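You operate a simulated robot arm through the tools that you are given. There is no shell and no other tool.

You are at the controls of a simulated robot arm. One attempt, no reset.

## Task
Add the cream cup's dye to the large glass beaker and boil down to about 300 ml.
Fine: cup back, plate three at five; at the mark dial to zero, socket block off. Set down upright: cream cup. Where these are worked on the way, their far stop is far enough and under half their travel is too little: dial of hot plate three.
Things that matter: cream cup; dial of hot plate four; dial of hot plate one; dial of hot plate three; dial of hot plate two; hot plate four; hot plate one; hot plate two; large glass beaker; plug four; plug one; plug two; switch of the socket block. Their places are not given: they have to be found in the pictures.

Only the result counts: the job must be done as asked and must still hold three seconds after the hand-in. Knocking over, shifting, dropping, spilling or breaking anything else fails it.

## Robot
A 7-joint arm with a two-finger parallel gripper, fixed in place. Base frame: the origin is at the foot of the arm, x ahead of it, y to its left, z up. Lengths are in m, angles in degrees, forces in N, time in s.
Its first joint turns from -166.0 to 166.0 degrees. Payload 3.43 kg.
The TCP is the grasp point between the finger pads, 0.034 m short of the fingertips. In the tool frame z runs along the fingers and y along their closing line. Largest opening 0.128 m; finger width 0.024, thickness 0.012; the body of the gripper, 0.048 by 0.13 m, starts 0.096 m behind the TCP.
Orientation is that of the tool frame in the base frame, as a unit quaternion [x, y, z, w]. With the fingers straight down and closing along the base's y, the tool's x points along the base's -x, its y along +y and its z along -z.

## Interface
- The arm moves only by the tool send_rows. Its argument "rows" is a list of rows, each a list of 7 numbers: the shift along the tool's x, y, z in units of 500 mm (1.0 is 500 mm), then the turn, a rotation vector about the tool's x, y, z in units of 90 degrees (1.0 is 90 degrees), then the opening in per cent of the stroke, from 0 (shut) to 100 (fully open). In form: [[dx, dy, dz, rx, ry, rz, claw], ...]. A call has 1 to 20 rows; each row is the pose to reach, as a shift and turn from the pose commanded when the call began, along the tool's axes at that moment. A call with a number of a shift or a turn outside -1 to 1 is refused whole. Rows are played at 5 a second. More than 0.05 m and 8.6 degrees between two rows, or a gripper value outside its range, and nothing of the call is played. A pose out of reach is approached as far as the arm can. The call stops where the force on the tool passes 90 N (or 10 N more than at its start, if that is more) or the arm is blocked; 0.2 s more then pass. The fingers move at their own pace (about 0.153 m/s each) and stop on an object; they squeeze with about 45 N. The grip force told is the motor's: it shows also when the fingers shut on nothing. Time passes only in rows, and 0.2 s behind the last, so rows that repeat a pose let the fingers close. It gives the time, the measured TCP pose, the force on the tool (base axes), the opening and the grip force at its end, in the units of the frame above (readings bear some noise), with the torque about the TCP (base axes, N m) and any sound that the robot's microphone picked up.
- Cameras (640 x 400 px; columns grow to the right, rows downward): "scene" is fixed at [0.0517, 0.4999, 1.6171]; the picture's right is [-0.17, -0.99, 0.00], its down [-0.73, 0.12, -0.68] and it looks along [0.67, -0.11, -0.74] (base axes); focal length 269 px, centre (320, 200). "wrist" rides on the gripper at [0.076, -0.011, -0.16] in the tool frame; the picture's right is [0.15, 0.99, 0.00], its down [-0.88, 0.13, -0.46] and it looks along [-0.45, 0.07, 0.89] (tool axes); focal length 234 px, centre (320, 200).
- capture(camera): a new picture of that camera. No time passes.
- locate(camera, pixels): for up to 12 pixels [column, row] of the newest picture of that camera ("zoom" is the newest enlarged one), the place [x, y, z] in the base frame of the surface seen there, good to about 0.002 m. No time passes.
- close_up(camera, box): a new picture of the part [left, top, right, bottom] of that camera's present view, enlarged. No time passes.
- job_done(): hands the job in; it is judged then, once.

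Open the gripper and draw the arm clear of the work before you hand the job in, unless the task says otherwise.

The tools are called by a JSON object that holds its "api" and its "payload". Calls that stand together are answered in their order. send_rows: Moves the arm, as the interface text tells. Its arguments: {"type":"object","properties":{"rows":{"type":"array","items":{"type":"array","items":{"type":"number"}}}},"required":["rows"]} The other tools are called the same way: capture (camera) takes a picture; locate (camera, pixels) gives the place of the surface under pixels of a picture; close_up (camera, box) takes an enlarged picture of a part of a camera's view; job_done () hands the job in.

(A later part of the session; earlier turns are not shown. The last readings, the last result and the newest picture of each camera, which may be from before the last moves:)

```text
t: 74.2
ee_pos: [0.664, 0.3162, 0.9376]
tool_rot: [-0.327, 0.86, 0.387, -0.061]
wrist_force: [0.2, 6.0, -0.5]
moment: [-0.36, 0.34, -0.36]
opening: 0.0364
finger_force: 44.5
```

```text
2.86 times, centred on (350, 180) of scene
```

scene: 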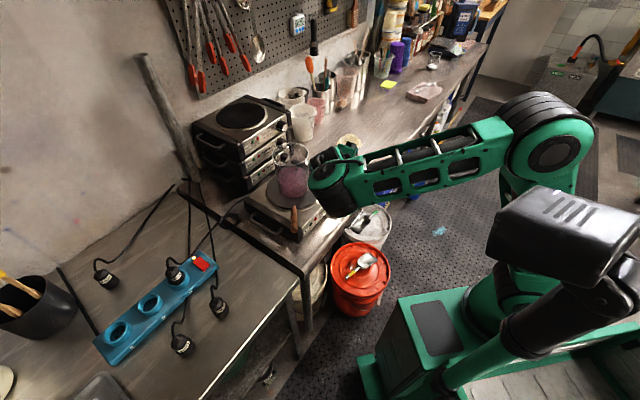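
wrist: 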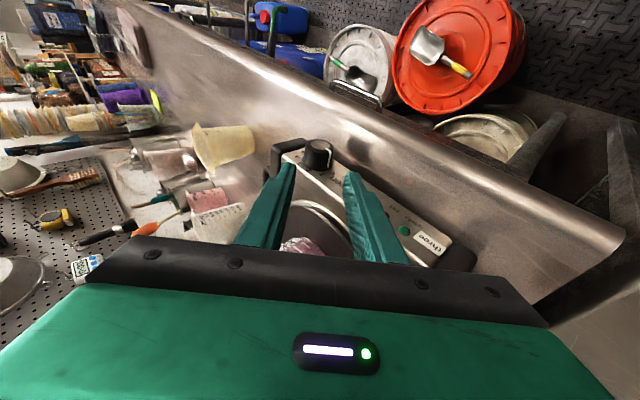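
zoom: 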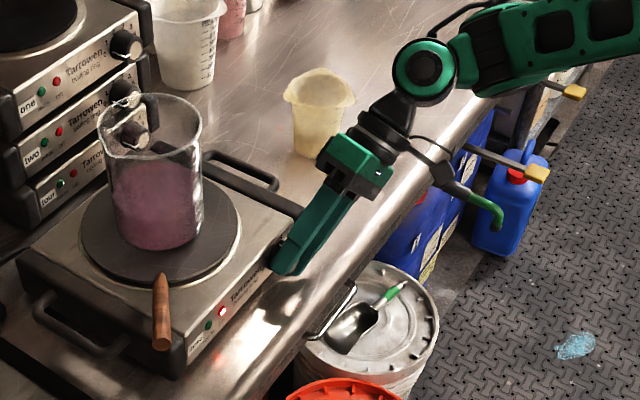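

Pointer at about 2.5 after 90°, red lamp on. I open, back off 0.07 m along the tool, and check the beaker level meanwhile.

{"api": "send_rows", "payload": {"rows": [[0, 0, 0, 0, 0, 0, 36], [0, 0, 0, 0, 0, 0, 36], [0, 0, -0.04, 0, 0, 0, 36], [0, 0, -0.09, 0, 0, 0, 36], [0, 0, -0.14, 0, 0, 0, 36], [0, 0, -0.14, 0, 0, 0, 36]]}}

{"api": "capture", "payload": {"camera": "wrist"}}

{"api": "close_up", "payload": {"camera": "scene", "box": [260, 130, 360, 250]}}

```text
t: 75.6
ee_pos: [0.6893, 0.2728, 0.9859]
tool_rot: [-0.326, 0.86, 0.387, -0.06]
wrist_force: [0.0, 0.2, 0.4]
moment: [-0.01, 0.0, -0.01]
opening: 0.0462
finger_force: 0.0
```

```text
taken
```

wrist: 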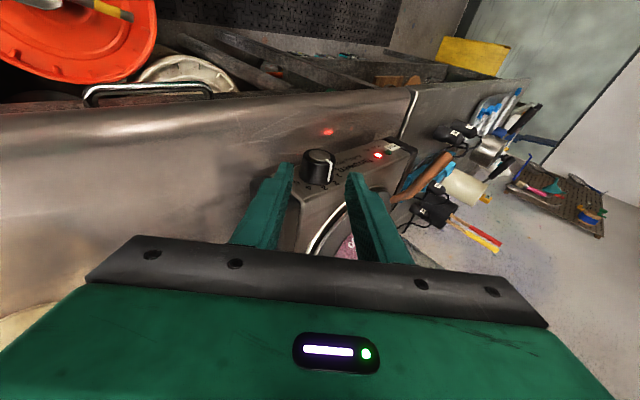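

```text
3.33 times, centred on (310, 190) of scene
```

zoom: 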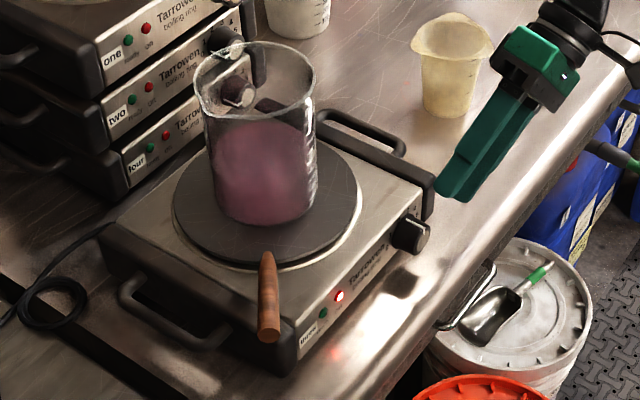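

The knob is free and the pointer is up. I swing the hand back around the knob axis by +90° at a 0.088 m radius for the second stroke.

{"api": "send_rows", "payload": {"rows": [[0.0003, 0.0225, 0.0014, 0.0815, 0, -0.0173, 36], [0.0012, 0.0445, 0.0057, 0.163, 0, -0.0347, 36], [0.0027, 0.0659, 0.0128, 0.2445, 0, -0.052, 36], [0.0048, 0.086, 0.0226, 0.326, 0, -0.0693, 36], [0.0074, 0.1048, 0.0348, 0.4075, 0, -0.0867, 36], [0.0105, 0.1217, 0.0493, 0.489, 0, -0.104, 36], [0.014, 0.1365, 0.0659, 0.5705, 0, -0.1213, 36], [0.0179, 0.149, 0.0842, 0.652, 0, -0.1387, 36], [0.0221, 0.159, 0.104, 0.7335, 0, -0.156, 36], [0.0265, 0.1662, 0.1248, 0.815, 0, -0.1733, 36], [0.0311, 0.1706, 0.1464, 0.8965, 0, -0.1907, 36], [0.0358, 0.1721, 0.1684, 0.978, 0, -0.208, 36], [0.0358, 0.1721, 0.1684, 0.978, 0, -0.208, 36]]}}

{"api": "capture", "payload": {"camera": "wrist"}}

{"api": "close_up", "payload": {"camera": "wrist", "box": [260, 120, 390, 230]}}

```text
t: 78.4
ee_pos: [0.5995, 0.3558, 0.9853]
tool_rot: [-0.4, 0.828, -0.312, 0.24]
wrist_force: [0.0, 0.0, 0.1]
moment: [0.03, -0.05, 0.0]
opening: 0.0459
finger_force: 0.0
```

```text
taken
```

wrist: 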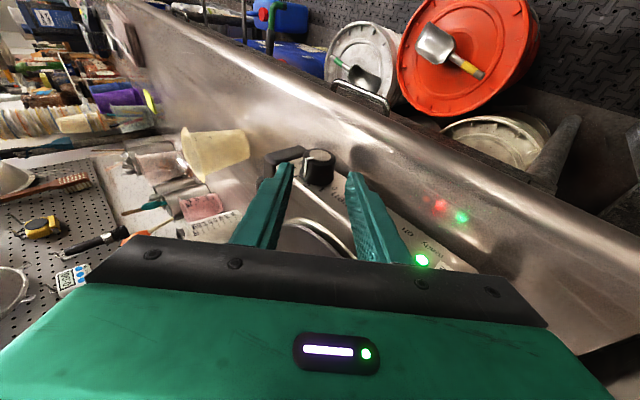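

```text
3.64 times, centred on (325, 175) of wrist
```

zoom: 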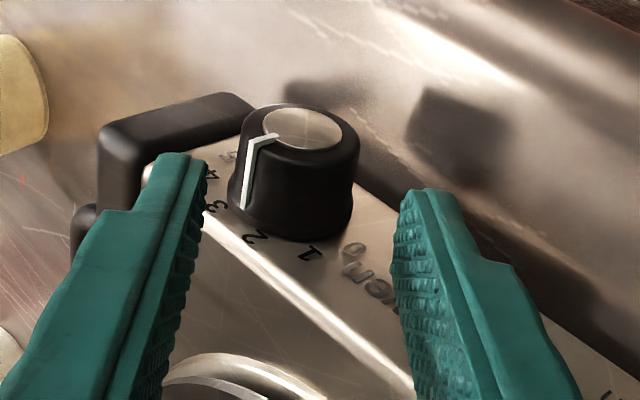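

The fin now points up between 2 and 3, clear of the pads. I advance 0.07 m onto the knob and close.

{"api": "send_rows", "payload": {"rows": [[0, 0, 0.03, 0, 0, 0, 36], [0, 0, 0.06, 0, 0, 0, 36], [0, 0, 0.09, 0, 0, 0, 36], [0, 0, 0.115, 0, 0, 0, 36], [0, 0, 0.14, 0, 0, 0, 36], [0, 0, 0.14, 0, 0, 0, 36]]}}

{"api": "send_rows", "payload": {"rows": [[0, 0, 0, 0, 0, 0, 30], [0, 0, 0, 0, 0, 0, 26], [0, 0, 0, 0, 0, 0, 22], [0, 0, 0, 0, 0, 0, 22]]}}

{"api": "close_up", "payload": {"camera": "wrist", "box": [260, 140, 390, 230]}}

```text
t: 79.8
ee_pos: [0.6463, 0.3341, 0.937]
tool_rot: [-0.399, 0.828, -0.313, 0.24]
wrist_force: [0.1, -0.3, -0.5]
moment: [0.0, 0.04, 0.04]
opening: 0.0461
finger_force: 0.0
```

```text
t: 80.8
ee_pos: [0.6464, 0.3328, 0.9366]
tool_rot: [-0.399, 0.828, -0.312, 0.241]
wrist_force: [4.7, -2.0, 4.9]
moment: [0.31, -0.43, -0.56]
opening: 0.0363
finger_force: 44.7
```

```text
4.44 times, centred on (325, 185) of wrist
```

zoom: 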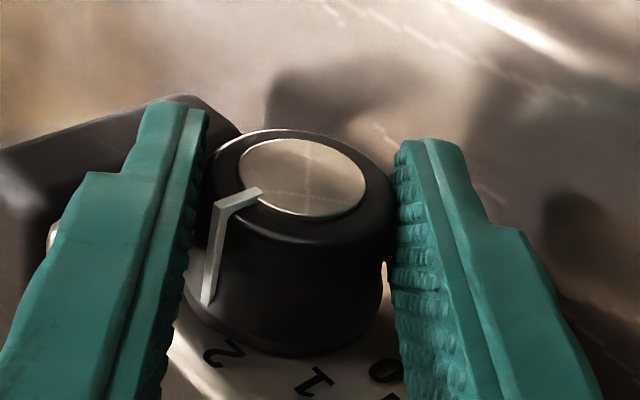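

Gripped again; force −7 N along tool y, so I shift −1.2 mm and turn 45° clockwise.

{"api": "send_rows", "payload": {"rows": [[0, -0.0024, 0, 0, 0, 0, 22], [0, -0.0055, 0.0001, -0.0543, 0, 0.0116, 22], [0.0001, -0.0085, 0.0005, -0.1087, 0, 0.0231, 22], [0.0002, -0.0115, 0.0012, -0.163, 0, 0.0347, 22], [0.0004, -0.0144, 0.0021, -0.2173, 0, 0.0462, 22], [0.0007, -0.0173, 0.0032, -0.2717, 0, 0.0578, 22], [0.001, -0.02, 0.0046, -0.326, 0, 0.0693, 22], [0.0013, -0.0226, 0.0062, -0.3803, 0, 0.0809, 22], [0.0017, -0.025, 0.008, -0.4347, 0, 0.0924, 22], [0.0021, -0.0273, 0.0101, -0.489, 0, 0.104, 22], [0.0021, -0.0273, 0.0101, -0.489, 0, 0.104, 22]]}}

{"api": "close_up", "payload": {"camera": "wrist", "box": [260, 140, 390, 230]}}

```text
t: 83.2
ee_pos: [0.6568, 0.3243, 0.943]
tool_rot: [-0.393, 0.913, 0.041, 0.097]
wrist_force: [2.6, 5.1, -0.2]
moment: [0.46, -0.36, -0.57]
opening: 0.0365
finger_force: 45.1
```

```text
4.44 times, centred on (325, 185) of wrist
```

zoom: 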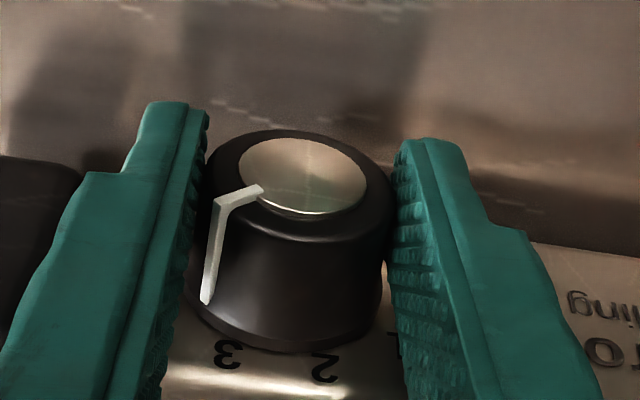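

Forces small; the pointer is now past 3. I turn another 30°.

{"api": "send_rows", "payload": {"rows": [[0, -0.0031, 0.0001, -0.0543, 0, 0.0116, 22], [0.0001, -0.0061, 0.0005, -0.1087, 0, 0.0231, 22], [0.0002, -0.0091, 0.0012, -0.163, 0, 0.0347, 22], [0.0004, -0.012, 0.0021, -0.2173, 0, 0.0462, 22], [0.0007, -0.0149, 0.0032, -0.2717, 0, 0.0578, 22], [0.001, -0.0176, 0.0046, -0.326, 0, 0.0693, 22], [0.001, -0.0176, 0.0046, -0.326, 0, 0.0693, 22]]}}

{"api": "close_up", "payload": {"camera": "wrist", "box": [260, 140, 390, 230]}}

```text
t: 84.8
ee_pos: [0.6625, 0.318, 0.9414]
tool_rot: [-0.354, 0.894, 0.275, -0.007]
wrist_force: [11.8, 0.5, 11.3]
moment: [-0.06, 0.02, -0.58]
opening: 0.0364
finger_force: 45.2
```

```text
4.44 times, centred on (325, 185) of wrist
```

zoom: 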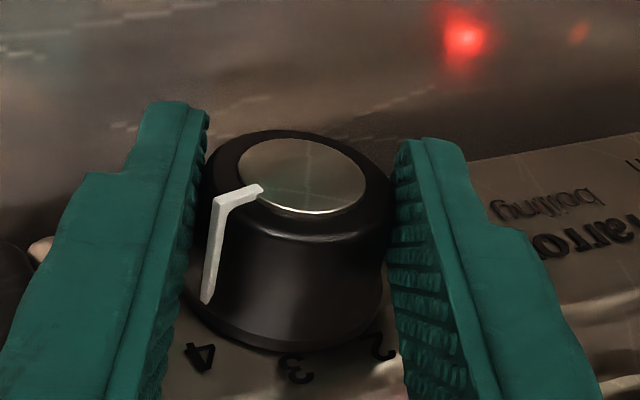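

The total is 165° (about 4.6). I relieve the lift force by 2 mm back along the tool and add 12°.

{"api": "send_rows", "payload": {"rows": [[0, 0, -0.004, 0, 0, 0, 22], [0, -0.0025, -0.004, -0.0435, 0, 0.0092, 22], [0, -0.005, -0.0037, -0.087, 0, 0.0185, 22], [0.0001, -0.0073, -0.0033, -0.1304, 0, 0.0277, 22], [0.0001, -0.0073, -0.0033, -0.1304, 0, 0.0277, 22]]}}

{"api": "close_up", "payload": {"camera": "wrist", "box": [240, 120, 400, 250]}}

```text
t: 86.0
ee_pos: [0.6633, 0.3155, 0.9383]
tool_rot: [-0.333, 0.868, 0.364, -0.051]
wrist_force: [-0.6, 9.1, -0.1]
moment: [-0.91, 0.26, -0.08]
opening: 0.0364
finger_force: 45.6
```

```text
3.08 times, centred on (320, 185) of wrist
```

zoom: 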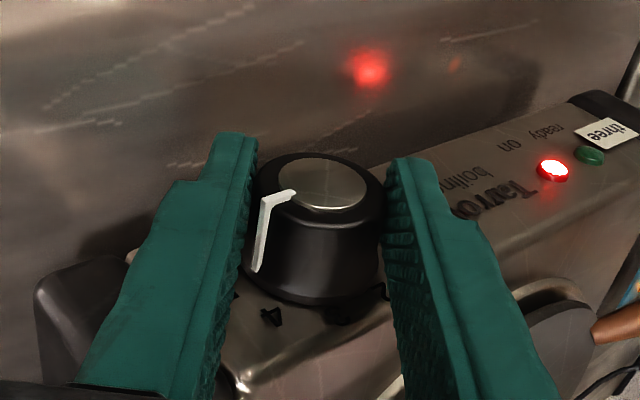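

About 177° turned; a resisting moment of ~0.4 N·m suggests the end is near. I release and back off.

{"api": "send_rows", "payload": {"rows": [[0, 0, 0, 0, 0, 0, 36], [0, 0, 0, 0, 0, 0, 36], [0, 0, -0.04, 0, 0, 0, 36], [0, 0, -0.09, 0, 0, 0, 36], [0, 0, -0.14, 0, 0, 0, 36], [0, 0, -0.14, 0, 0, 0, 36]]}}

{"api": "close_up", "payload": {"camera": "wrist", "box": [260, 120, 390, 210]}}

{"api": "close_up", "payload": {"camera": "scene", "box": [260, 130, 360, 250]}}

{"api": "capture", "payload": {"camera": "wrist"}}

```text
t: 87.4
ee_pos: [0.6872, 0.2736, 0.9892]
tool_rot: [-0.334, 0.868, 0.365, -0.05]
wrist_force: [-0.3, 0.4, 0.4]
moment: [0.0, 0.02, -0.02]
opening: 0.0461
finger_force: 0.0
```

```text
4.44 times, centred on (325, 165) of wrist
```

zoom: 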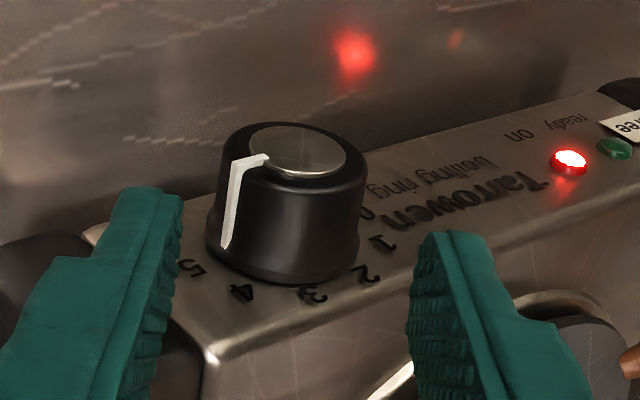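

```text
3.33 times, centred on (310, 190) of scene
```

zoom: 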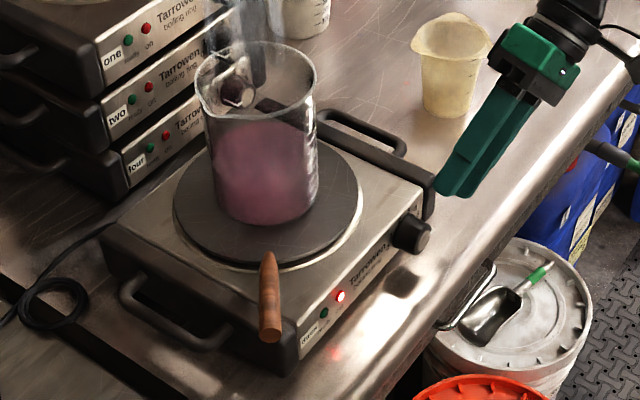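

```text
taken
```

wrist: 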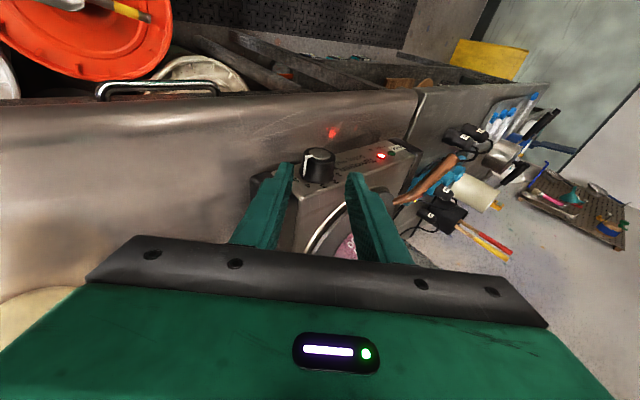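

The pointer stands close to 5 and steam rises: heating runs. I now move the hand to a viewing pose in front of the panel to read the beaker scale: first back upright (ψ=0), near (0.583,0.343,1.02).

{"api": "send_rows", "payload": {"rows": [[-0.004, 0.03, -0.03, 0.0652, 0, -0.0139, 60], [0.0, 0.06, -0.02, 0.1304, 0, -0.0277, 100], [0.01, 0.096, 0.015, 0.1956, 0, -0.0416, 100], [0.025, 0.129, 0.045, 0.2608, 0, -0.0555, 100], [0.04, 0.161, 0.07, 0.326, 0, -0.0694, 100], [0.055, 0.193, 0.09, 0.3912, 0, -0.0832, 100], [0.067, 0.225, 0.108, 0.4564, 0, -0.0971, 100], [0.067, 0.225, 0.108, 0.4564, 0, -0.0971, 100]]}}

{"api": "send_rows", "payload": {"rows": [[0, 0, 0, 0, -0.08, 0, 100], [0, 0, 0, 0, -0.16, 0, 100], [0, 0, 0, 0, -0.24, 0, 100], [0, 0, 0, 0, -0.311, 0, 100], [0, 0, 0, 0, -0.311, 0, 100]]}}

{"api": "capture", "payload": {"camera": "wrist"}}

```text
t: 89.2
ee_pos: [0.5822, 0.3417, 1.0219]
tool_rot: [-0.393, 0.913, 0.04, 0.098]
wrist_force: [0.1, 0.5, 0.5]
moment: [0.02, 0.02, 0.0]
opening: 0.1283
finger_force: 0.2
```

```text
t: 90.4
ee_pos: [0.5835, 0.3412, 1.022]
tool_rot: [-0.372, 0.863, 0.135, 0.315]
wrist_force: [-0.8, 0.3, 0.2]
moment: [-0.02, -0.02, 0.02]
opening: 0.1278
finger_force: 0.0
```

```text
taken
```

wrist: 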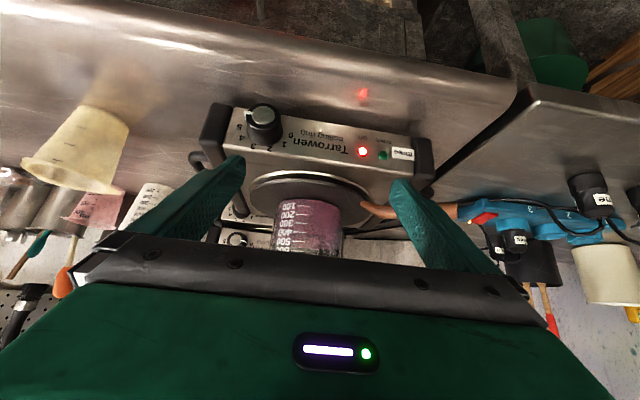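

The view is upside-down and shows the scale at (290,225). I enlarge it, and the dial too.

{"api": "close_up", "payload": {"camera": "wrist", "box": [260, 180, 360, 260]}}

{"api": "close_up", "payload": {"camera": "wrist", "box": [210, 90, 310, 160]}}

```text
5.00 times, centred on (310, 220) of wrist
```

zoom: 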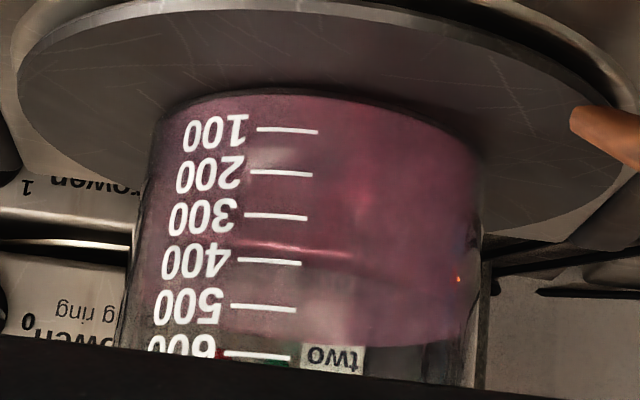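

```text
5.71 times, centred on (260, 125) of wrist
```

zoom: 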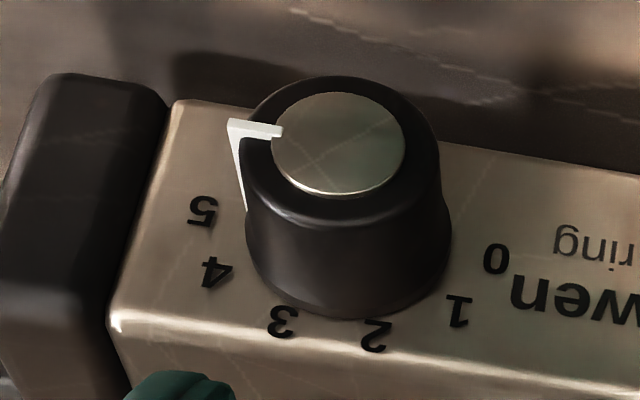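

The dial reads about 5. On the beaker, the near edge of the liquid surface seems at zoom row ~245, between 300 and 400. I verify by locating points on the surface and marks.

{"api": "close_up", "payload": {"camera": "wrist", "box": [270, 190, 350, 260]}}

{"api": "locate", "payload": {"camera": "zoom", "pixels": [[280, 120], [270, 172], [262, 228], [254, 285], [245, 340], [380, 200], [380, 240], [380, 300], [380, 340], [330, 280], [430, 250], [380, 150]]}}

{"api": "close_up", "payload": {"camera": "scene", "box": [265, 135, 325, 205]}}

```text
5.71 times, centred on (310, 225) of wrist
```

zoom: 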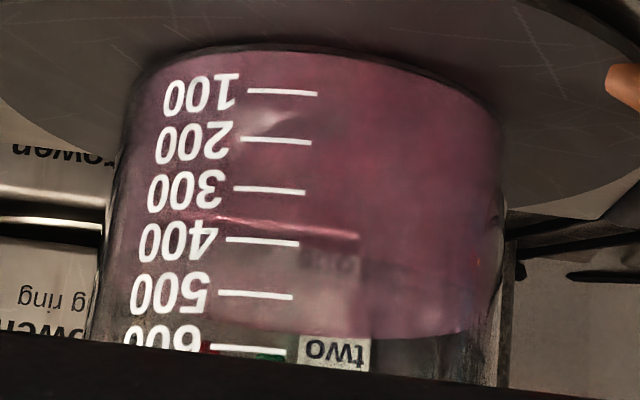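

```text
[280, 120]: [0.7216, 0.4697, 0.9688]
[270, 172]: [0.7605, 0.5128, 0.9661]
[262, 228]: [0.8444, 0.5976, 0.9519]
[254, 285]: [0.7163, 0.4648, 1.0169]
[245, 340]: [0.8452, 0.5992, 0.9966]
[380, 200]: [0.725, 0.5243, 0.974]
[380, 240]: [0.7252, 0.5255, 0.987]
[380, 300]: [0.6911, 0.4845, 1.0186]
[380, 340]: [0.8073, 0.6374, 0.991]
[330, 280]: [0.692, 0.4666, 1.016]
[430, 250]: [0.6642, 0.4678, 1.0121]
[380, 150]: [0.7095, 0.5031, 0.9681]
```

```text
5.71 times, centred on (295, 170) of scene
```

zoom: 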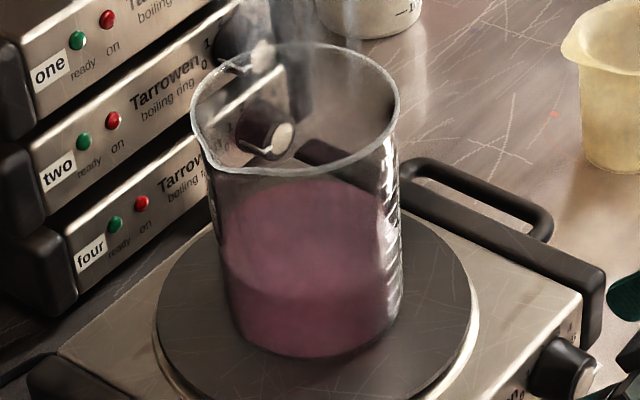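

The surface lies at z≈1.017, its near edge at ≈360 ml on the scale (zoom row 222; 300 is row 189, 400 row 241). I wait 4 s and look again to get the rate.

{"api": "send_rows", "payload": {"rows": [[0, 0, 0, 0, 0, 0, 100], [0, 0, 0, 0, 0, 0, 100], [0, 0, 0, 0, 0, 0, 100], [0, 0, 0, 0, 0, 0, 100], [0, 0, 0, 0, 0, 0, 100], [0, 0, 0, 0, 0, 0, 100], [0, 0, 0, 0, 0, 0, 100], [0, 0, 0, 0, 0, 0, 100], [0, 0, 0, 0, 0, 0, 100], [0, 0, 0, 0, 0, 0, 100], [0, 0, 0, 0, 0, 0, 100], [0, 0, 0, 0, 0, 0, 100], [0, 0, 0, 0, 0, 0, 100], [0, 0, 0, 0, 0, 0, 100], [0, 0, 0, 0, 0, 0, 100], [0, 0, 0, 0, 0, 0, 100], [0, 0, 0, 0, 0, 0, 100], [0, 0, 0, 0, 0, 0, 100], [0, 0, 0, 0, 0, 0, 100], [0, 0, 0, 0, 0, 0, 100]]}}

{"api": "close_up", "payload": {"camera": "wrist", "box": [270, 190, 350, 260]}}

{"api": "close_up", "payload": {"camera": "scene", "box": [265, 135, 325, 205]}}

```text
t: 94.6
ee_pos: [0.5835, 0.3418, 1.021]
tool_rot: [-0.372, 0.863, 0.135, 0.315]
wrist_force: [-0.1, 0.4, 0.1]
moment: [0.0, 0.0, -0.01]
opening: 0.1281
finger_force: 0.0
```

```text
5.71 times, centred on (310, 225) of wrist
```

zoom: 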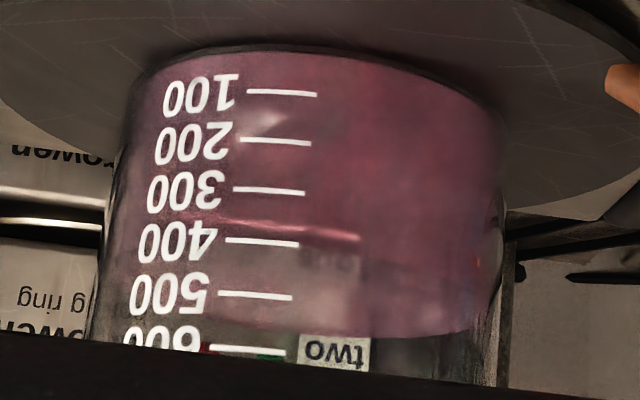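

```text
5.71 times, centred on (295, 170) of scene
```

zoom: 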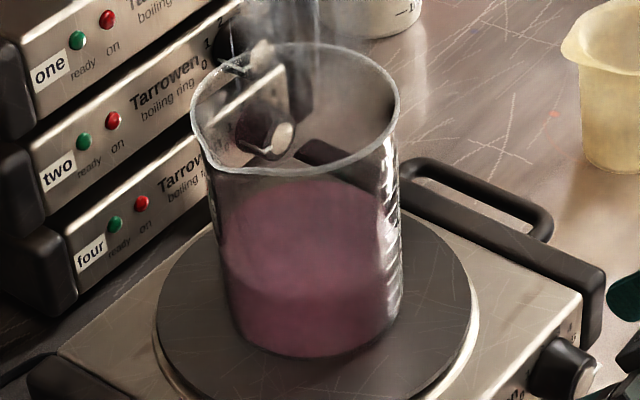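

No visible change yet, it is still heating. I wait two more periods.

{"api": "send_rows", "payload": {"rows": [[0, 0, 0, 0, 0, 0, 100], [0, 0, 0, 0, 0, 0, 100], [0, 0, 0, 0, 0, 0, 100], [0, 0, 0, 0, 0, 0, 100], [0, 0, 0, 0, 0, 0, 100], [0, 0, 0, 0, 0, 0, 100], [0, 0, 0, 0, 0, 0, 100], [0, 0, 0, 0, 0, 0, 100], [0, 0, 0, 0, 0, 0, 100], [0, 0, 0, 0, 0, 0, 100], [0, 0, 0, 0, 0, 0, 100], [0, 0, 0, 0, 0, 0, 100], [0, 0, 0, 0, 0, 0, 100], [0, 0, 0, 0, 0, 0, 100], [0, 0, 0, 0, 0, 0, 100], [0, 0, 0, 0, 0, 0, 100], [0, 0, 0, 0, 0, 0, 100], [0, 0, 0, 0, 0, 0, 100], [0, 0, 0, 0, 0, 0, 100], [0, 0, 0, 0, 0, 0, 100]]}}

{"api": "close_up", "payload": {"camera": "wrist", "box": [270, 190, 350, 260]}}

{"api": "locate", "payload": {"camera": "zoom", "pixels": [[254, 285], [380, 300], [330, 280], [400, 290], [360, 310], [330, 300]]}}

```text
t: 98.8
ee_pos: [0.5831, 0.3413, 1.021]
tool_rot: [-0.372, 0.863, 0.135, 0.316]
wrist_force: [-0.4, -0.4, 1.0]
moment: [0.0, 0.04, -0.03]
opening: 0.1282
finger_force: 0.1
```

```text
5.71 times, centred on (310, 225) of wrist
```

zoom: 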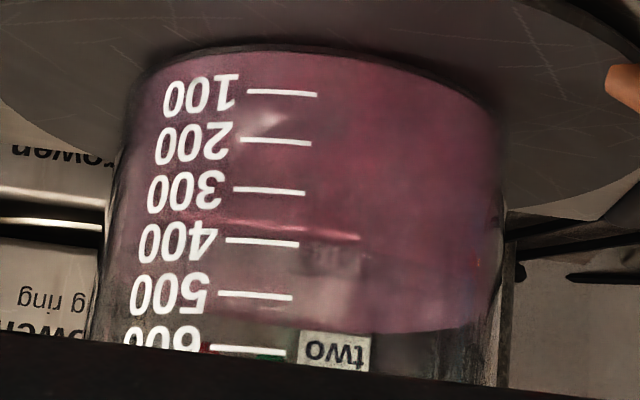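

```text
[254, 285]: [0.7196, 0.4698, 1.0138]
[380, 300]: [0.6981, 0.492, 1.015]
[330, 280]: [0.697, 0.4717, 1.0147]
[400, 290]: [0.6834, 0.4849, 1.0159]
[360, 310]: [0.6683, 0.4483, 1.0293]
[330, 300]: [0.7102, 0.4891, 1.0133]
```

The surface has dropped from ≈1.017 to ≈1.0145 (roughly 405→385 ml by my ray calculation, 300 ml ≈ z 1.004), about 2–2.5 ml/s. I go back to the knob now to be ready to turn it down, returning to the right-leaning pose with fingers at 36%.

{"api": "send_rows", "payload": {"rows": [[0, 0, 0, 0, 0.08, 0, 70], [0, 0, 0, 0, 0.16, 0, 36], [0, 0, 0, 0, 0.24, 0, 36], [0, 0, 0, 0, 0.311, 0, 36]]}}

{"api": "send_rows", "payload": {"rows": [[-0.004, -0.04, 0.0, -0.0652, 0, 0.0139, 36], [-0.008, -0.08, 0.0, -0.1304, 0, 0.0277, 36], [-0.013, -0.12, 0.005, -0.1956, 0, 0.0416, 36], [-0.018, -0.16, 0.015, -0.2608, 0, 0.0555, 36], [-0.023, -0.2, 0.03, -0.326, 0, 0.0694, 36], [-0.028, -0.23, 0.055, -0.3912, 0, 0.0832, 36], [-0.031, -0.244, 0.0716, -0.4564, 0, 0.0971, 36], [-0.031, -0.244, 0.0716, -0.4564, 0, 0.0971, 36]]}}

{"api": "close_up", "payload": {"camera": "wrist", "box": [260, 120, 390, 210]}}

{"api": "close_up", "payload": {"camera": "scene", "box": [265, 135, 325, 205]}}

{"api": "locate", "payload": {"camera": "zoom", "pixels": [[270, 230], [300, 230], [330, 230], [300, 250], [330, 260], [270, 260], [300, 210], [340, 240], [250, 240], [310, 220], [200, 320], [440, 300]]}}

```text
t: 99.8
ee_pos: [0.5818, 0.3405, 1.0226]
tool_rot: [-0.393, 0.913, 0.039, 0.097]
wrist_force: [0.1, 0.3, -0.1]
moment: [0.02, -0.03, 0.03]
opening: 0.0463
finger_force: 0.1
```

```text
t: 101.6
ee_pos: [0.6875, 0.2762, 0.991]
tool_rot: [-0.333, 0.868, 0.366, -0.05]
wrist_force: [-0.4, -1.0, 0.0]
moment: [-0.03, 0.0, -0.01]
opening: 0.0461
finger_force: 0.1
```

```text
4.44 times, centred on (325, 165) of wrist
```

zoom: 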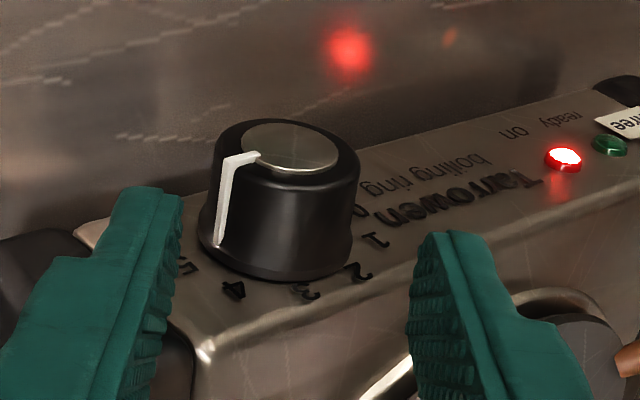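

```text
5.71 times, centred on (295, 170) of scene
```

zoom: 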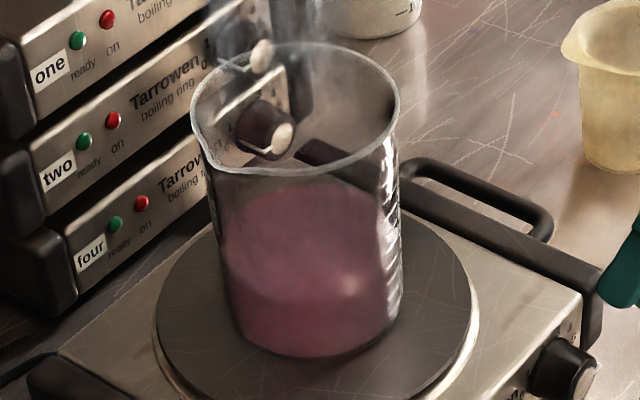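

```text
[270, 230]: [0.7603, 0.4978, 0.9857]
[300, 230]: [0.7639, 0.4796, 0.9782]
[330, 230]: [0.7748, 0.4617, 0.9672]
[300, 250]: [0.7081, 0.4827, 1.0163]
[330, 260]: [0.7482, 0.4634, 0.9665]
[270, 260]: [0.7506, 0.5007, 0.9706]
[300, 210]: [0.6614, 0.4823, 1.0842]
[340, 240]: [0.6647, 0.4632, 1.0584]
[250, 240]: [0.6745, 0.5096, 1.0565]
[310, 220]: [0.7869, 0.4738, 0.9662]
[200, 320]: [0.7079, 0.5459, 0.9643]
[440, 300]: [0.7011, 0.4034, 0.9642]
```

Locate is unreliable through glass, so I use the far edge of the surface in the scene zoom: row 183 now versus 179 at t=94.6, giving z≈1.0165 (≈390–400 ml). I enlarge the beaker wall to see its tick marks.

{"api": "close_up", "payload": {"camera": "scene", "box": [285, 155, 315, 200]}}

{"api": "close_up", "payload": {"camera": "scene", "box": [272, 155, 316, 200]}}

```text
8.89 times, centred on (300, 178) of scene
```

zoom: 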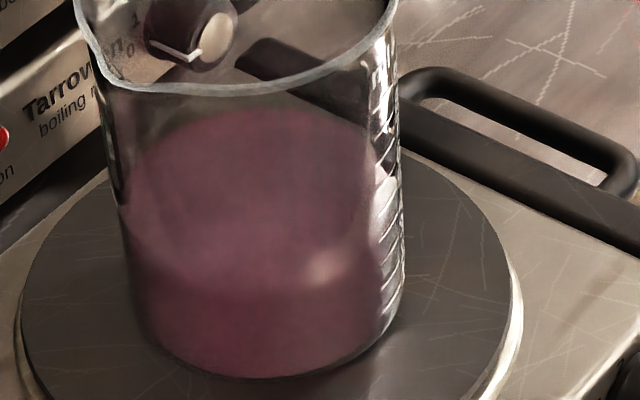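

```text
8.89 times, centred on (294, 178) of scene
```

zoom: 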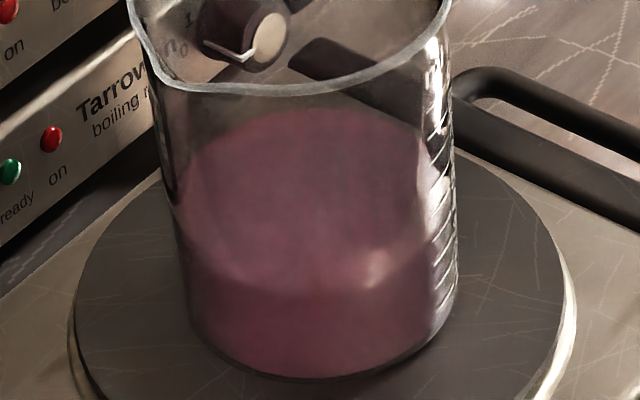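

With the zoom box [272,155,316,200] the near edge of the surface is at row ≈287 (≈375–388 ml); 300 ml corresponds to row ≈307. Meanwhile I advance onto the knob and grip it, ready to turn down.

{"api": "send_rows", "payload": {"rows": [[0, 0, 0.03, 0, 0, 0, 36], [0, 0, 0.06, 0, 0, 0, 36], [0, 0, 0.09, 0, 0, 0, 36], [0, 0, 0.115, 0, 0, 0, 36], [0, 0, 0.137, 0, 0, 0, 36], [0, 0, 0.137, 0, 0, 0, 36]]}}

{"api": "close_up", "payload": {"camera": "wrist", "box": [260, 140, 390, 230]}}

{"api": "close_up", "payload": {"camera": "scene", "box": [272, 155, 316, 200]}}

```text
t: 103.0
ee_pos: [0.6633, 0.3156, 0.9403]
tool_rot: [-0.332, 0.868, 0.365, -0.05]
wrist_force: [0.1, 0.4, 1.0]
moment: [0.03, -0.01, -0.03]
opening: 0.0461
finger_force: 0.1
```

```text
4.44 times, centred on (325, 185) of wrist
```

zoom: 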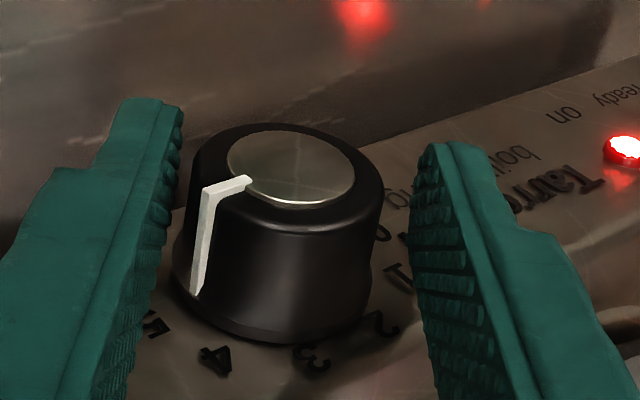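

```text
8.89 times, centred on (294, 178) of scene
```

zoom: 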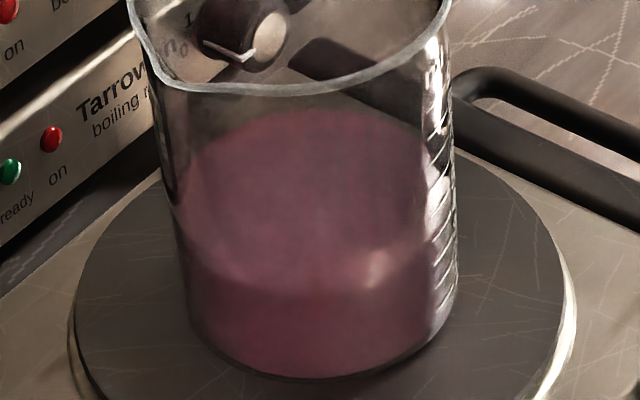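

The near edge has moved to row ≈290. The knob is ≈2.6 mm off toward tool −y, so I shift and close on it.

{"api": "send_rows", "payload": {"rows": [[0, -0.0052, 0, 0, 0, 0, 36], [0, -0.0052, 0, 0, 0, 0, 26], [0, -0.0052, 0, 0, 0, 0, 22], [0, -0.0052, 0, 0, 0, 0, 22]]}}

{"api": "close_up", "payload": {"camera": "wrist", "box": [260, 140, 390, 230]}}

{"api": "close_up", "payload": {"camera": "scene", "box": [272, 155, 316, 200]}}

```text
t: 104.0
ee_pos: [0.6666, 0.3152, 0.9404]
tool_rot: [-0.333, 0.868, 0.365, -0.05]
wrist_force: [-2.0, 3.2, 4.2]
moment: [-0.3, 0.41, -0.51]
opening: 0.0365
finger_force: 45.0
```

```text
4.44 times, centred on (325, 185) of wrist
```

zoom: 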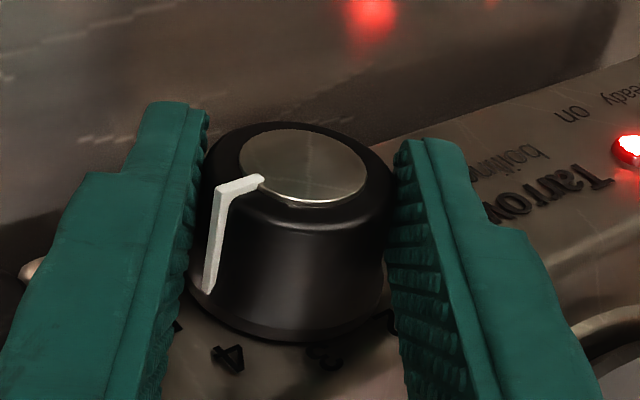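

```text
8.89 times, centred on (294, 178) of scene
```

zoom: 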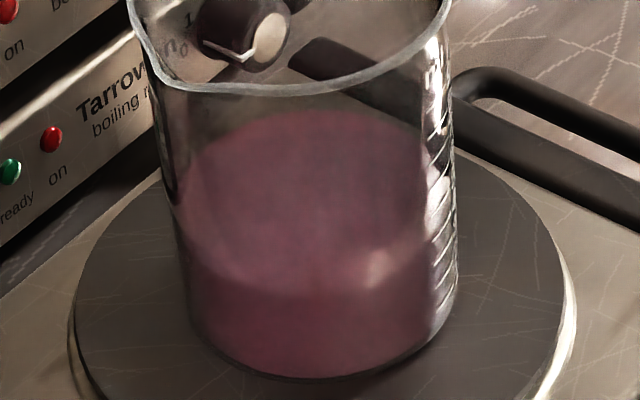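

Gripped with little force. I wait 2 s and take a tighter close-up at the near edge of the surface.

{"api": "send_rows", "payload": {"rows": [[0, 0, 0, 0, 0, 0, 22], [0, 0, 0, 0, 0, 0, 22], [0, 0, 0, 0, 0, 0, 22], [0, 0, 0, 0, 0, 0, 22], [0, 0, 0, 0, 0, 0, 22], [0, 0, 0, 0, 0, 0, 22], [0, 0, 0, 0, 0, 0, 22], [0, 0, 0, 0, 0, 0, 22], [0, 0, 0, 0, 0, 0, 22], [0, 0, 0, 0, 0, 0, 22]]}}

{"api": "close_up", "payload": {"camera": "scene", "box": [272, 155, 316, 200]}}

{"api": "close_up", "payload": {"camera": "scene", "box": [280, 180, 312, 200]}}

{"api": "close_up", "payload": {"camera": "scene", "box": [280, 160, 312, 180]}}

```text
t: 106.2
ee_pos: [0.6662, 0.315, 0.9399]
tool_rot: [-0.334, 0.867, 0.366, -0.05]
wrist_force: [-1.4, 4.5, 7.1]
moment: [-0.17, 0.36, -0.49]
opening: 0.0363
finger_force: 44.3
```

```text
8.89 times, centred on (294, 178) of scene
```

zoom: 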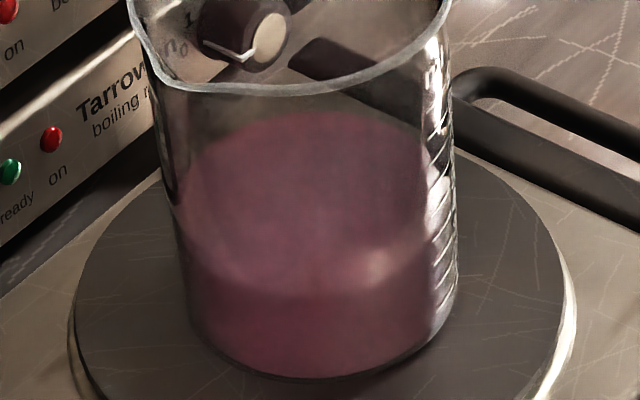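

```text
16.00 times, centred on (296, 190) of scene
```

zoom: 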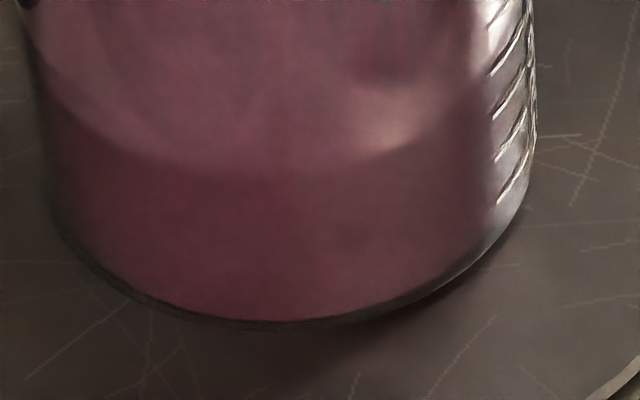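

```text
16.00 times, centred on (296, 170) of scene
```

zoom: 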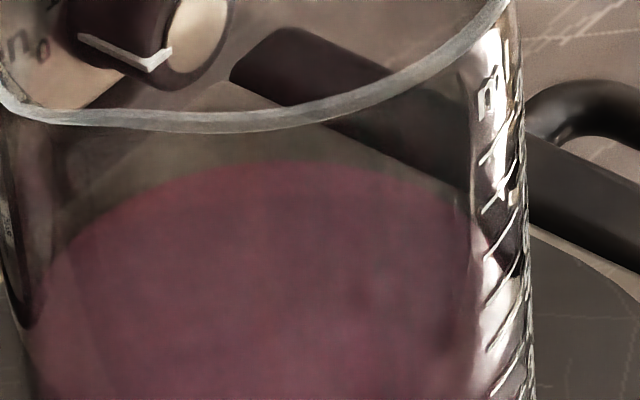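

In this 16× zoom the near edge is at row ≈172 and the side ticks (100≈205, 200≈160, 300≈115 at their left ends) put the level near 355–360 ml; 300 ml ↔ near-edge row ≈197. Rate ≈3.5 ml/s, so I wait 4 s more.

{"api": "send_rows", "payload": {"rows": [[0, 0, 0, 0, 0, 0, 22], [0, 0, 0, 0, 0, 0, 22], [0, 0, 0, 0, 0, 0, 22], [0, 0, 0, 0, 0, 0, 22], [0, 0, 0, 0, 0, 0, 22], [0, 0, 0, 0, 0, 0, 22], [0, 0, 0, 0, 0, 0, 22], [0, 0, 0, 0, 0, 0, 22], [0, 0, 0, 0, 0, 0, 22], [0, 0, 0, 0, 0, 0, 22], [0, 0, 0, 0, 0, 0, 22], [0, 0, 0, 0, 0, 0, 22], [0, 0, 0, 0, 0, 0, 22], [0, 0, 0, 0, 0, 0, 22], [0, 0, 0, 0, 0, 0, 22], [0, 0, 0, 0, 0, 0, 22], [0, 0, 0, 0, 0, 0, 22], [0, 0, 0, 0, 0, 0, 22], [0, 0, 0, 0, 0, 0, 22]]}}

{"api": "close_up", "payload": {"camera": "scene", "box": [280, 180, 312, 200]}}

{"api": "close_up", "payload": {"camera": "scene", "box": [280, 160, 312, 180]}}

```text
t: 110.2
ee_pos: [0.6663, 0.314, 0.9389]
tool_rot: [-0.333, 0.868, 0.365, -0.049]
wrist_force: [-2.5, 6.0, 7.0]
moment: [-0.14, 0.36, -0.5]
opening: 0.0366
finger_force: 45.0
```

```text
16.00 times, centred on (296, 190) of scene
```

zoom: 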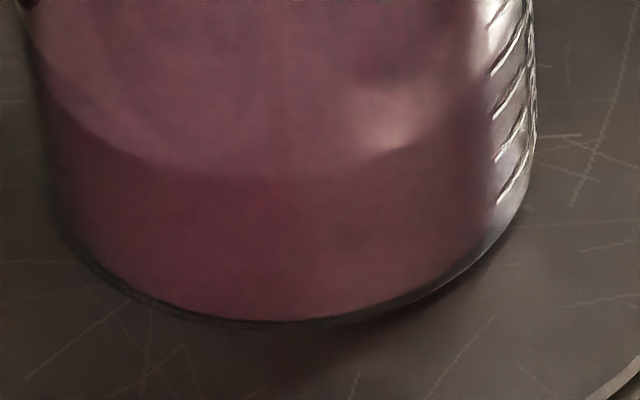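

```text
16.00 times, centred on (296, 170) of scene
```

zoom: 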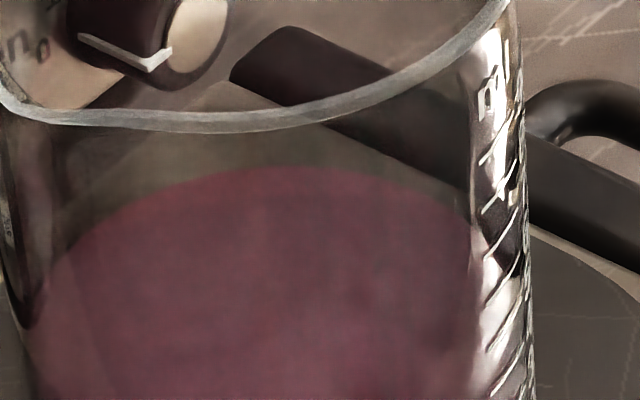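

Near edge now at row ≈176, far edge 167: about 2.5 ml/s, level ≈345 ml. I wait another ~7.5 s in two calls, checking in between.

{"api": "send_rows", "payload": {"rows": [[0, 0, 0, 0, 0, 0, 22], [0, 0, 0, 0, 0, 0, 22], [0, 0, 0, 0, 0, 0, 22], [0, 0, 0, 0, 0, 0, 22], [0, 0, 0, 0, 0, 0, 22], [0, 0, 0, 0, 0, 0, 22], [0, 0, 0, 0, 0, 0, 22], [0, 0, 0, 0, 0, 0, 22], [0, 0, 0, 0, 0, 0, 22], [0, 0, 0, 0, 0, 0, 22], [0, 0, 0, 0, 0, 0, 22], [0, 0, 0, 0, 0, 0, 22], [0, 0, 0, 0, 0, 0, 22], [0, 0, 0, 0, 0, 0, 22], [0, 0, 0, 0, 0, 0, 22], [0, 0, 0, 0, 0, 0, 22], [0, 0, 0, 0, 0, 0, 22], [0, 0, 0, 0, 0, 0, 22], [0, 0, 0, 0, 0, 0, 22]]}}

{"api": "close_up", "payload": {"camera": "scene", "box": [280, 180, 312, 200]}}

{"api": "close_up", "payload": {"camera": "scene", "box": [280, 160, 312, 180]}}

```text
t: 114.2
ee_pos: [0.6662, 0.3152, 0.9396]
tool_rot: [-0.334, 0.868, 0.365, -0.05]
wrist_force: [-2.8, 4.7, 6.7]
moment: [-0.17, 0.31, -0.49]
opening: 0.0363
finger_force: 45.2
```

```text
16.00 times, centred on (296, 190) of scene
```

zoom: 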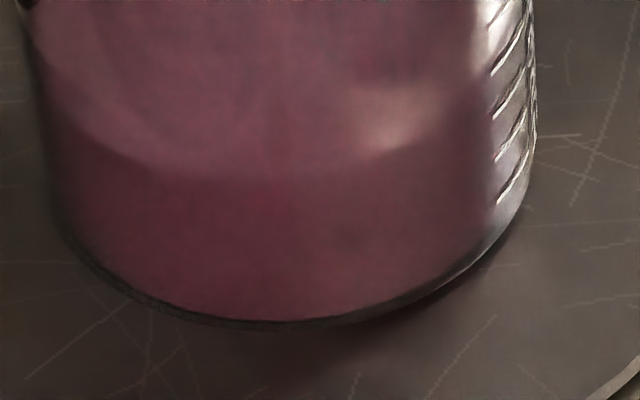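

```text
16.00 times, centred on (296, 170) of scene
```

zoom: 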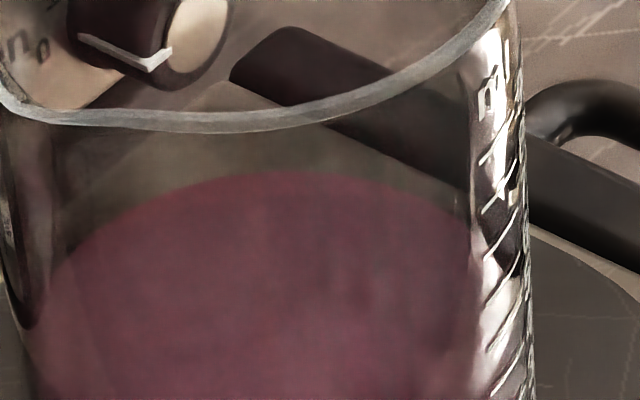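

Far edge moves linearly 162→167→172 (≈2.7 ml/s); level ≈333 ml now. I wait 3.6 s more, then begin turning down.

{"api": "send_rows", "payload": {"rows": [[0, 0, 0, 0, 0, 0, 22], [0, 0, 0, 0, 0, 0, 22], [0, 0, 0, 0, 0, 0, 22], [0, 0, 0, 0, 0, 0, 22], [0, 0, 0, 0, 0, 0, 22], [0, 0, 0, 0, 0, 0, 22], [0, 0, 0, 0, 0, 0, 22], [0, 0, 0, 0, 0, 0, 22], [0, 0, 0, 0, 0, 0, 22], [0, 0, 0, 0, 0, 0, 22], [0, 0, 0, 0, 0, 0, 22], [0, 0, 0, 0, 0, 0, 22], [0, 0, 0, 0, 0, 0, 22], [0, 0, 0, 0, 0, 0, 22], [0, 0, 0, 0, 0, 0, 22], [0, 0, 0, 0, 0, 0, 22], [0, 0, 0, 0, 0, 0, 22]]}}

{"api": "close_up", "payload": {"camera": "scene", "box": [280, 180, 312, 200]}}

{"api": "close_up", "payload": {"camera": "scene", "box": [280, 160, 312, 180]}}

```text
t: 117.8
ee_pos: [0.666, 0.3156, 0.9393]
tool_rot: [-0.333, 0.868, 0.365, -0.049]
wrist_force: [-3.1, 3.7, 5.0]
moment: [-0.27, 0.33, -0.49]
opening: 0.0362
finger_force: 45.1
```

```text
16.00 times, centred on (296, 190) of scene
```

zoom: 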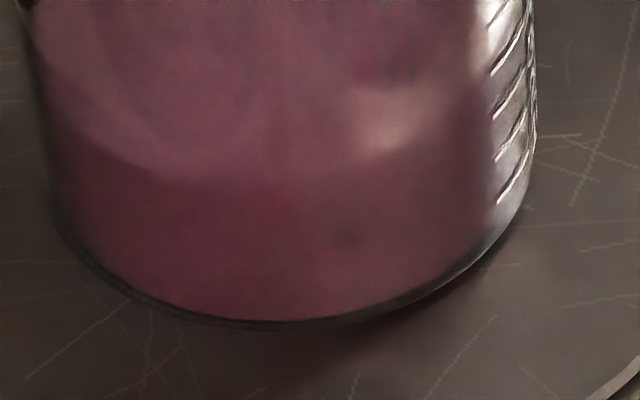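

```text
16.00 times, centred on (296, 170) of scene
```

zoom: 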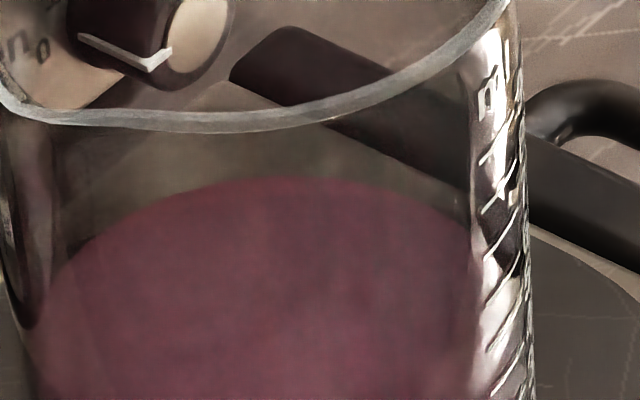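

Far edge at 177 → ≈322 ml. I start turning the dial down: 45° counter-clockwise first.

{"api": "send_rows", "payload": {"rows": [[0.0001, 0.0046, 0.0003, 0.0815, 0, -0.0173, 22], [0.0002, 0.0091, 0.0012, 0.163, 0, -0.0347, 22], [0.0006, 0.0135, 0.0026, 0.2445, 0, -0.052, 22], [0.001, 0.0176, 0.0046, 0.326, 0, -0.0693, 22], [0.0015, 0.0214, 0.0071, 0.4075, 0, -0.0867, 22], [0.0021, 0.0249, 0.0101, 0.489, 0, -0.104, 22]]}}

{"api": "close_up", "payload": {"camera": "wrist", "box": [260, 140, 390, 230]}}

```text
t: 119.2
ee_pos: [0.6551, 0.3261, 0.946]
tool_rot: [-0.397, 0.911, 0.016, 0.109]
wrist_force: [-11.1, 7.1, 19.8]
moment: [0.13, 0.15, -0.7]
opening: 0.0366
finger_force: 44.9
```

```text
4.44 times, centred on (325, 185) of wrist
```

zoom: 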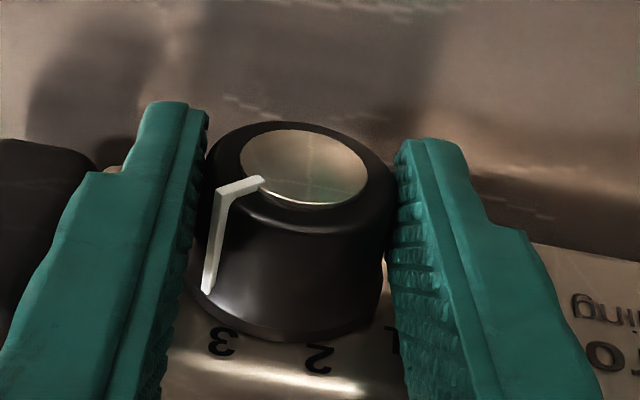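

The pull (20 N up, 13 N left) shows the axis is slightly off; I correct 3 mm up / 2 mm left and continue 42°.

{"api": "send_rows", "payload": {"rows": [[0, 0.004, -0.006, 0, 0, 0, 22], [0.0001, 0.0094, -0.0057, 0.0815, 0, -0.0173, 22], [0.0003, 0.0146, -0.0046, 0.163, 0, -0.0347, 22], [0.0006, 0.0197, -0.0029, 0.2445, 0, -0.052, 22], [0.0011, 0.0246, -0.0006, 0.326, 0, -0.0693, 22], [0.0018, 0.029, 0.0023, 0.4075, 0, -0.0867, 22], [0.0022, 0.0315, 0.0043, 0.456, 0, -0.097, 22]]}}

{"api": "close_up", "payload": {"camera": "wrist", "box": [260, 140, 390, 230]}}

{"api": "close_up", "payload": {"camera": "scene", "box": [280, 160, 312, 180]}}

```text
t: 120.8
ee_pos: [0.6449, 0.3333, 0.9397]
tool_rot: [-0.399, 0.828, -0.313, 0.239]
wrist_force: [1.7, -12.7, -0.5]
moment: [-0.5, 0.53, -1.15]
opening: 0.0362
finger_force: 44.9
```

```text
4.44 times, centred on (325, 185) of wrist
```

zoom: 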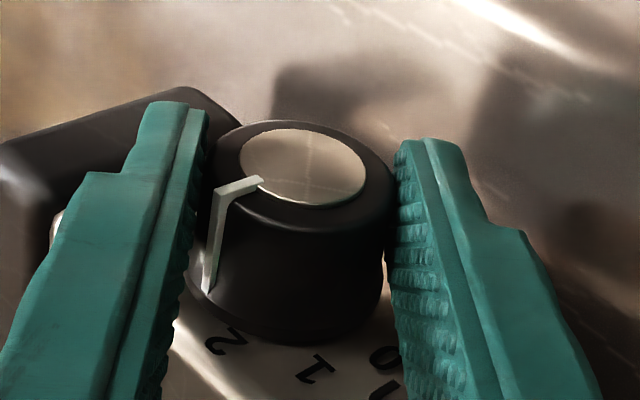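

```text
16.00 times, centred on (296, 170) of scene
```

zoom: 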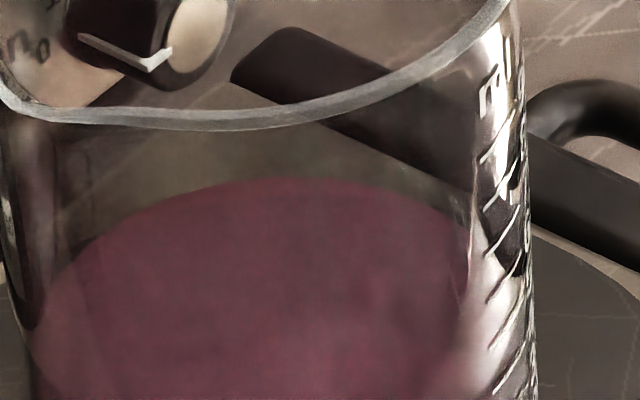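

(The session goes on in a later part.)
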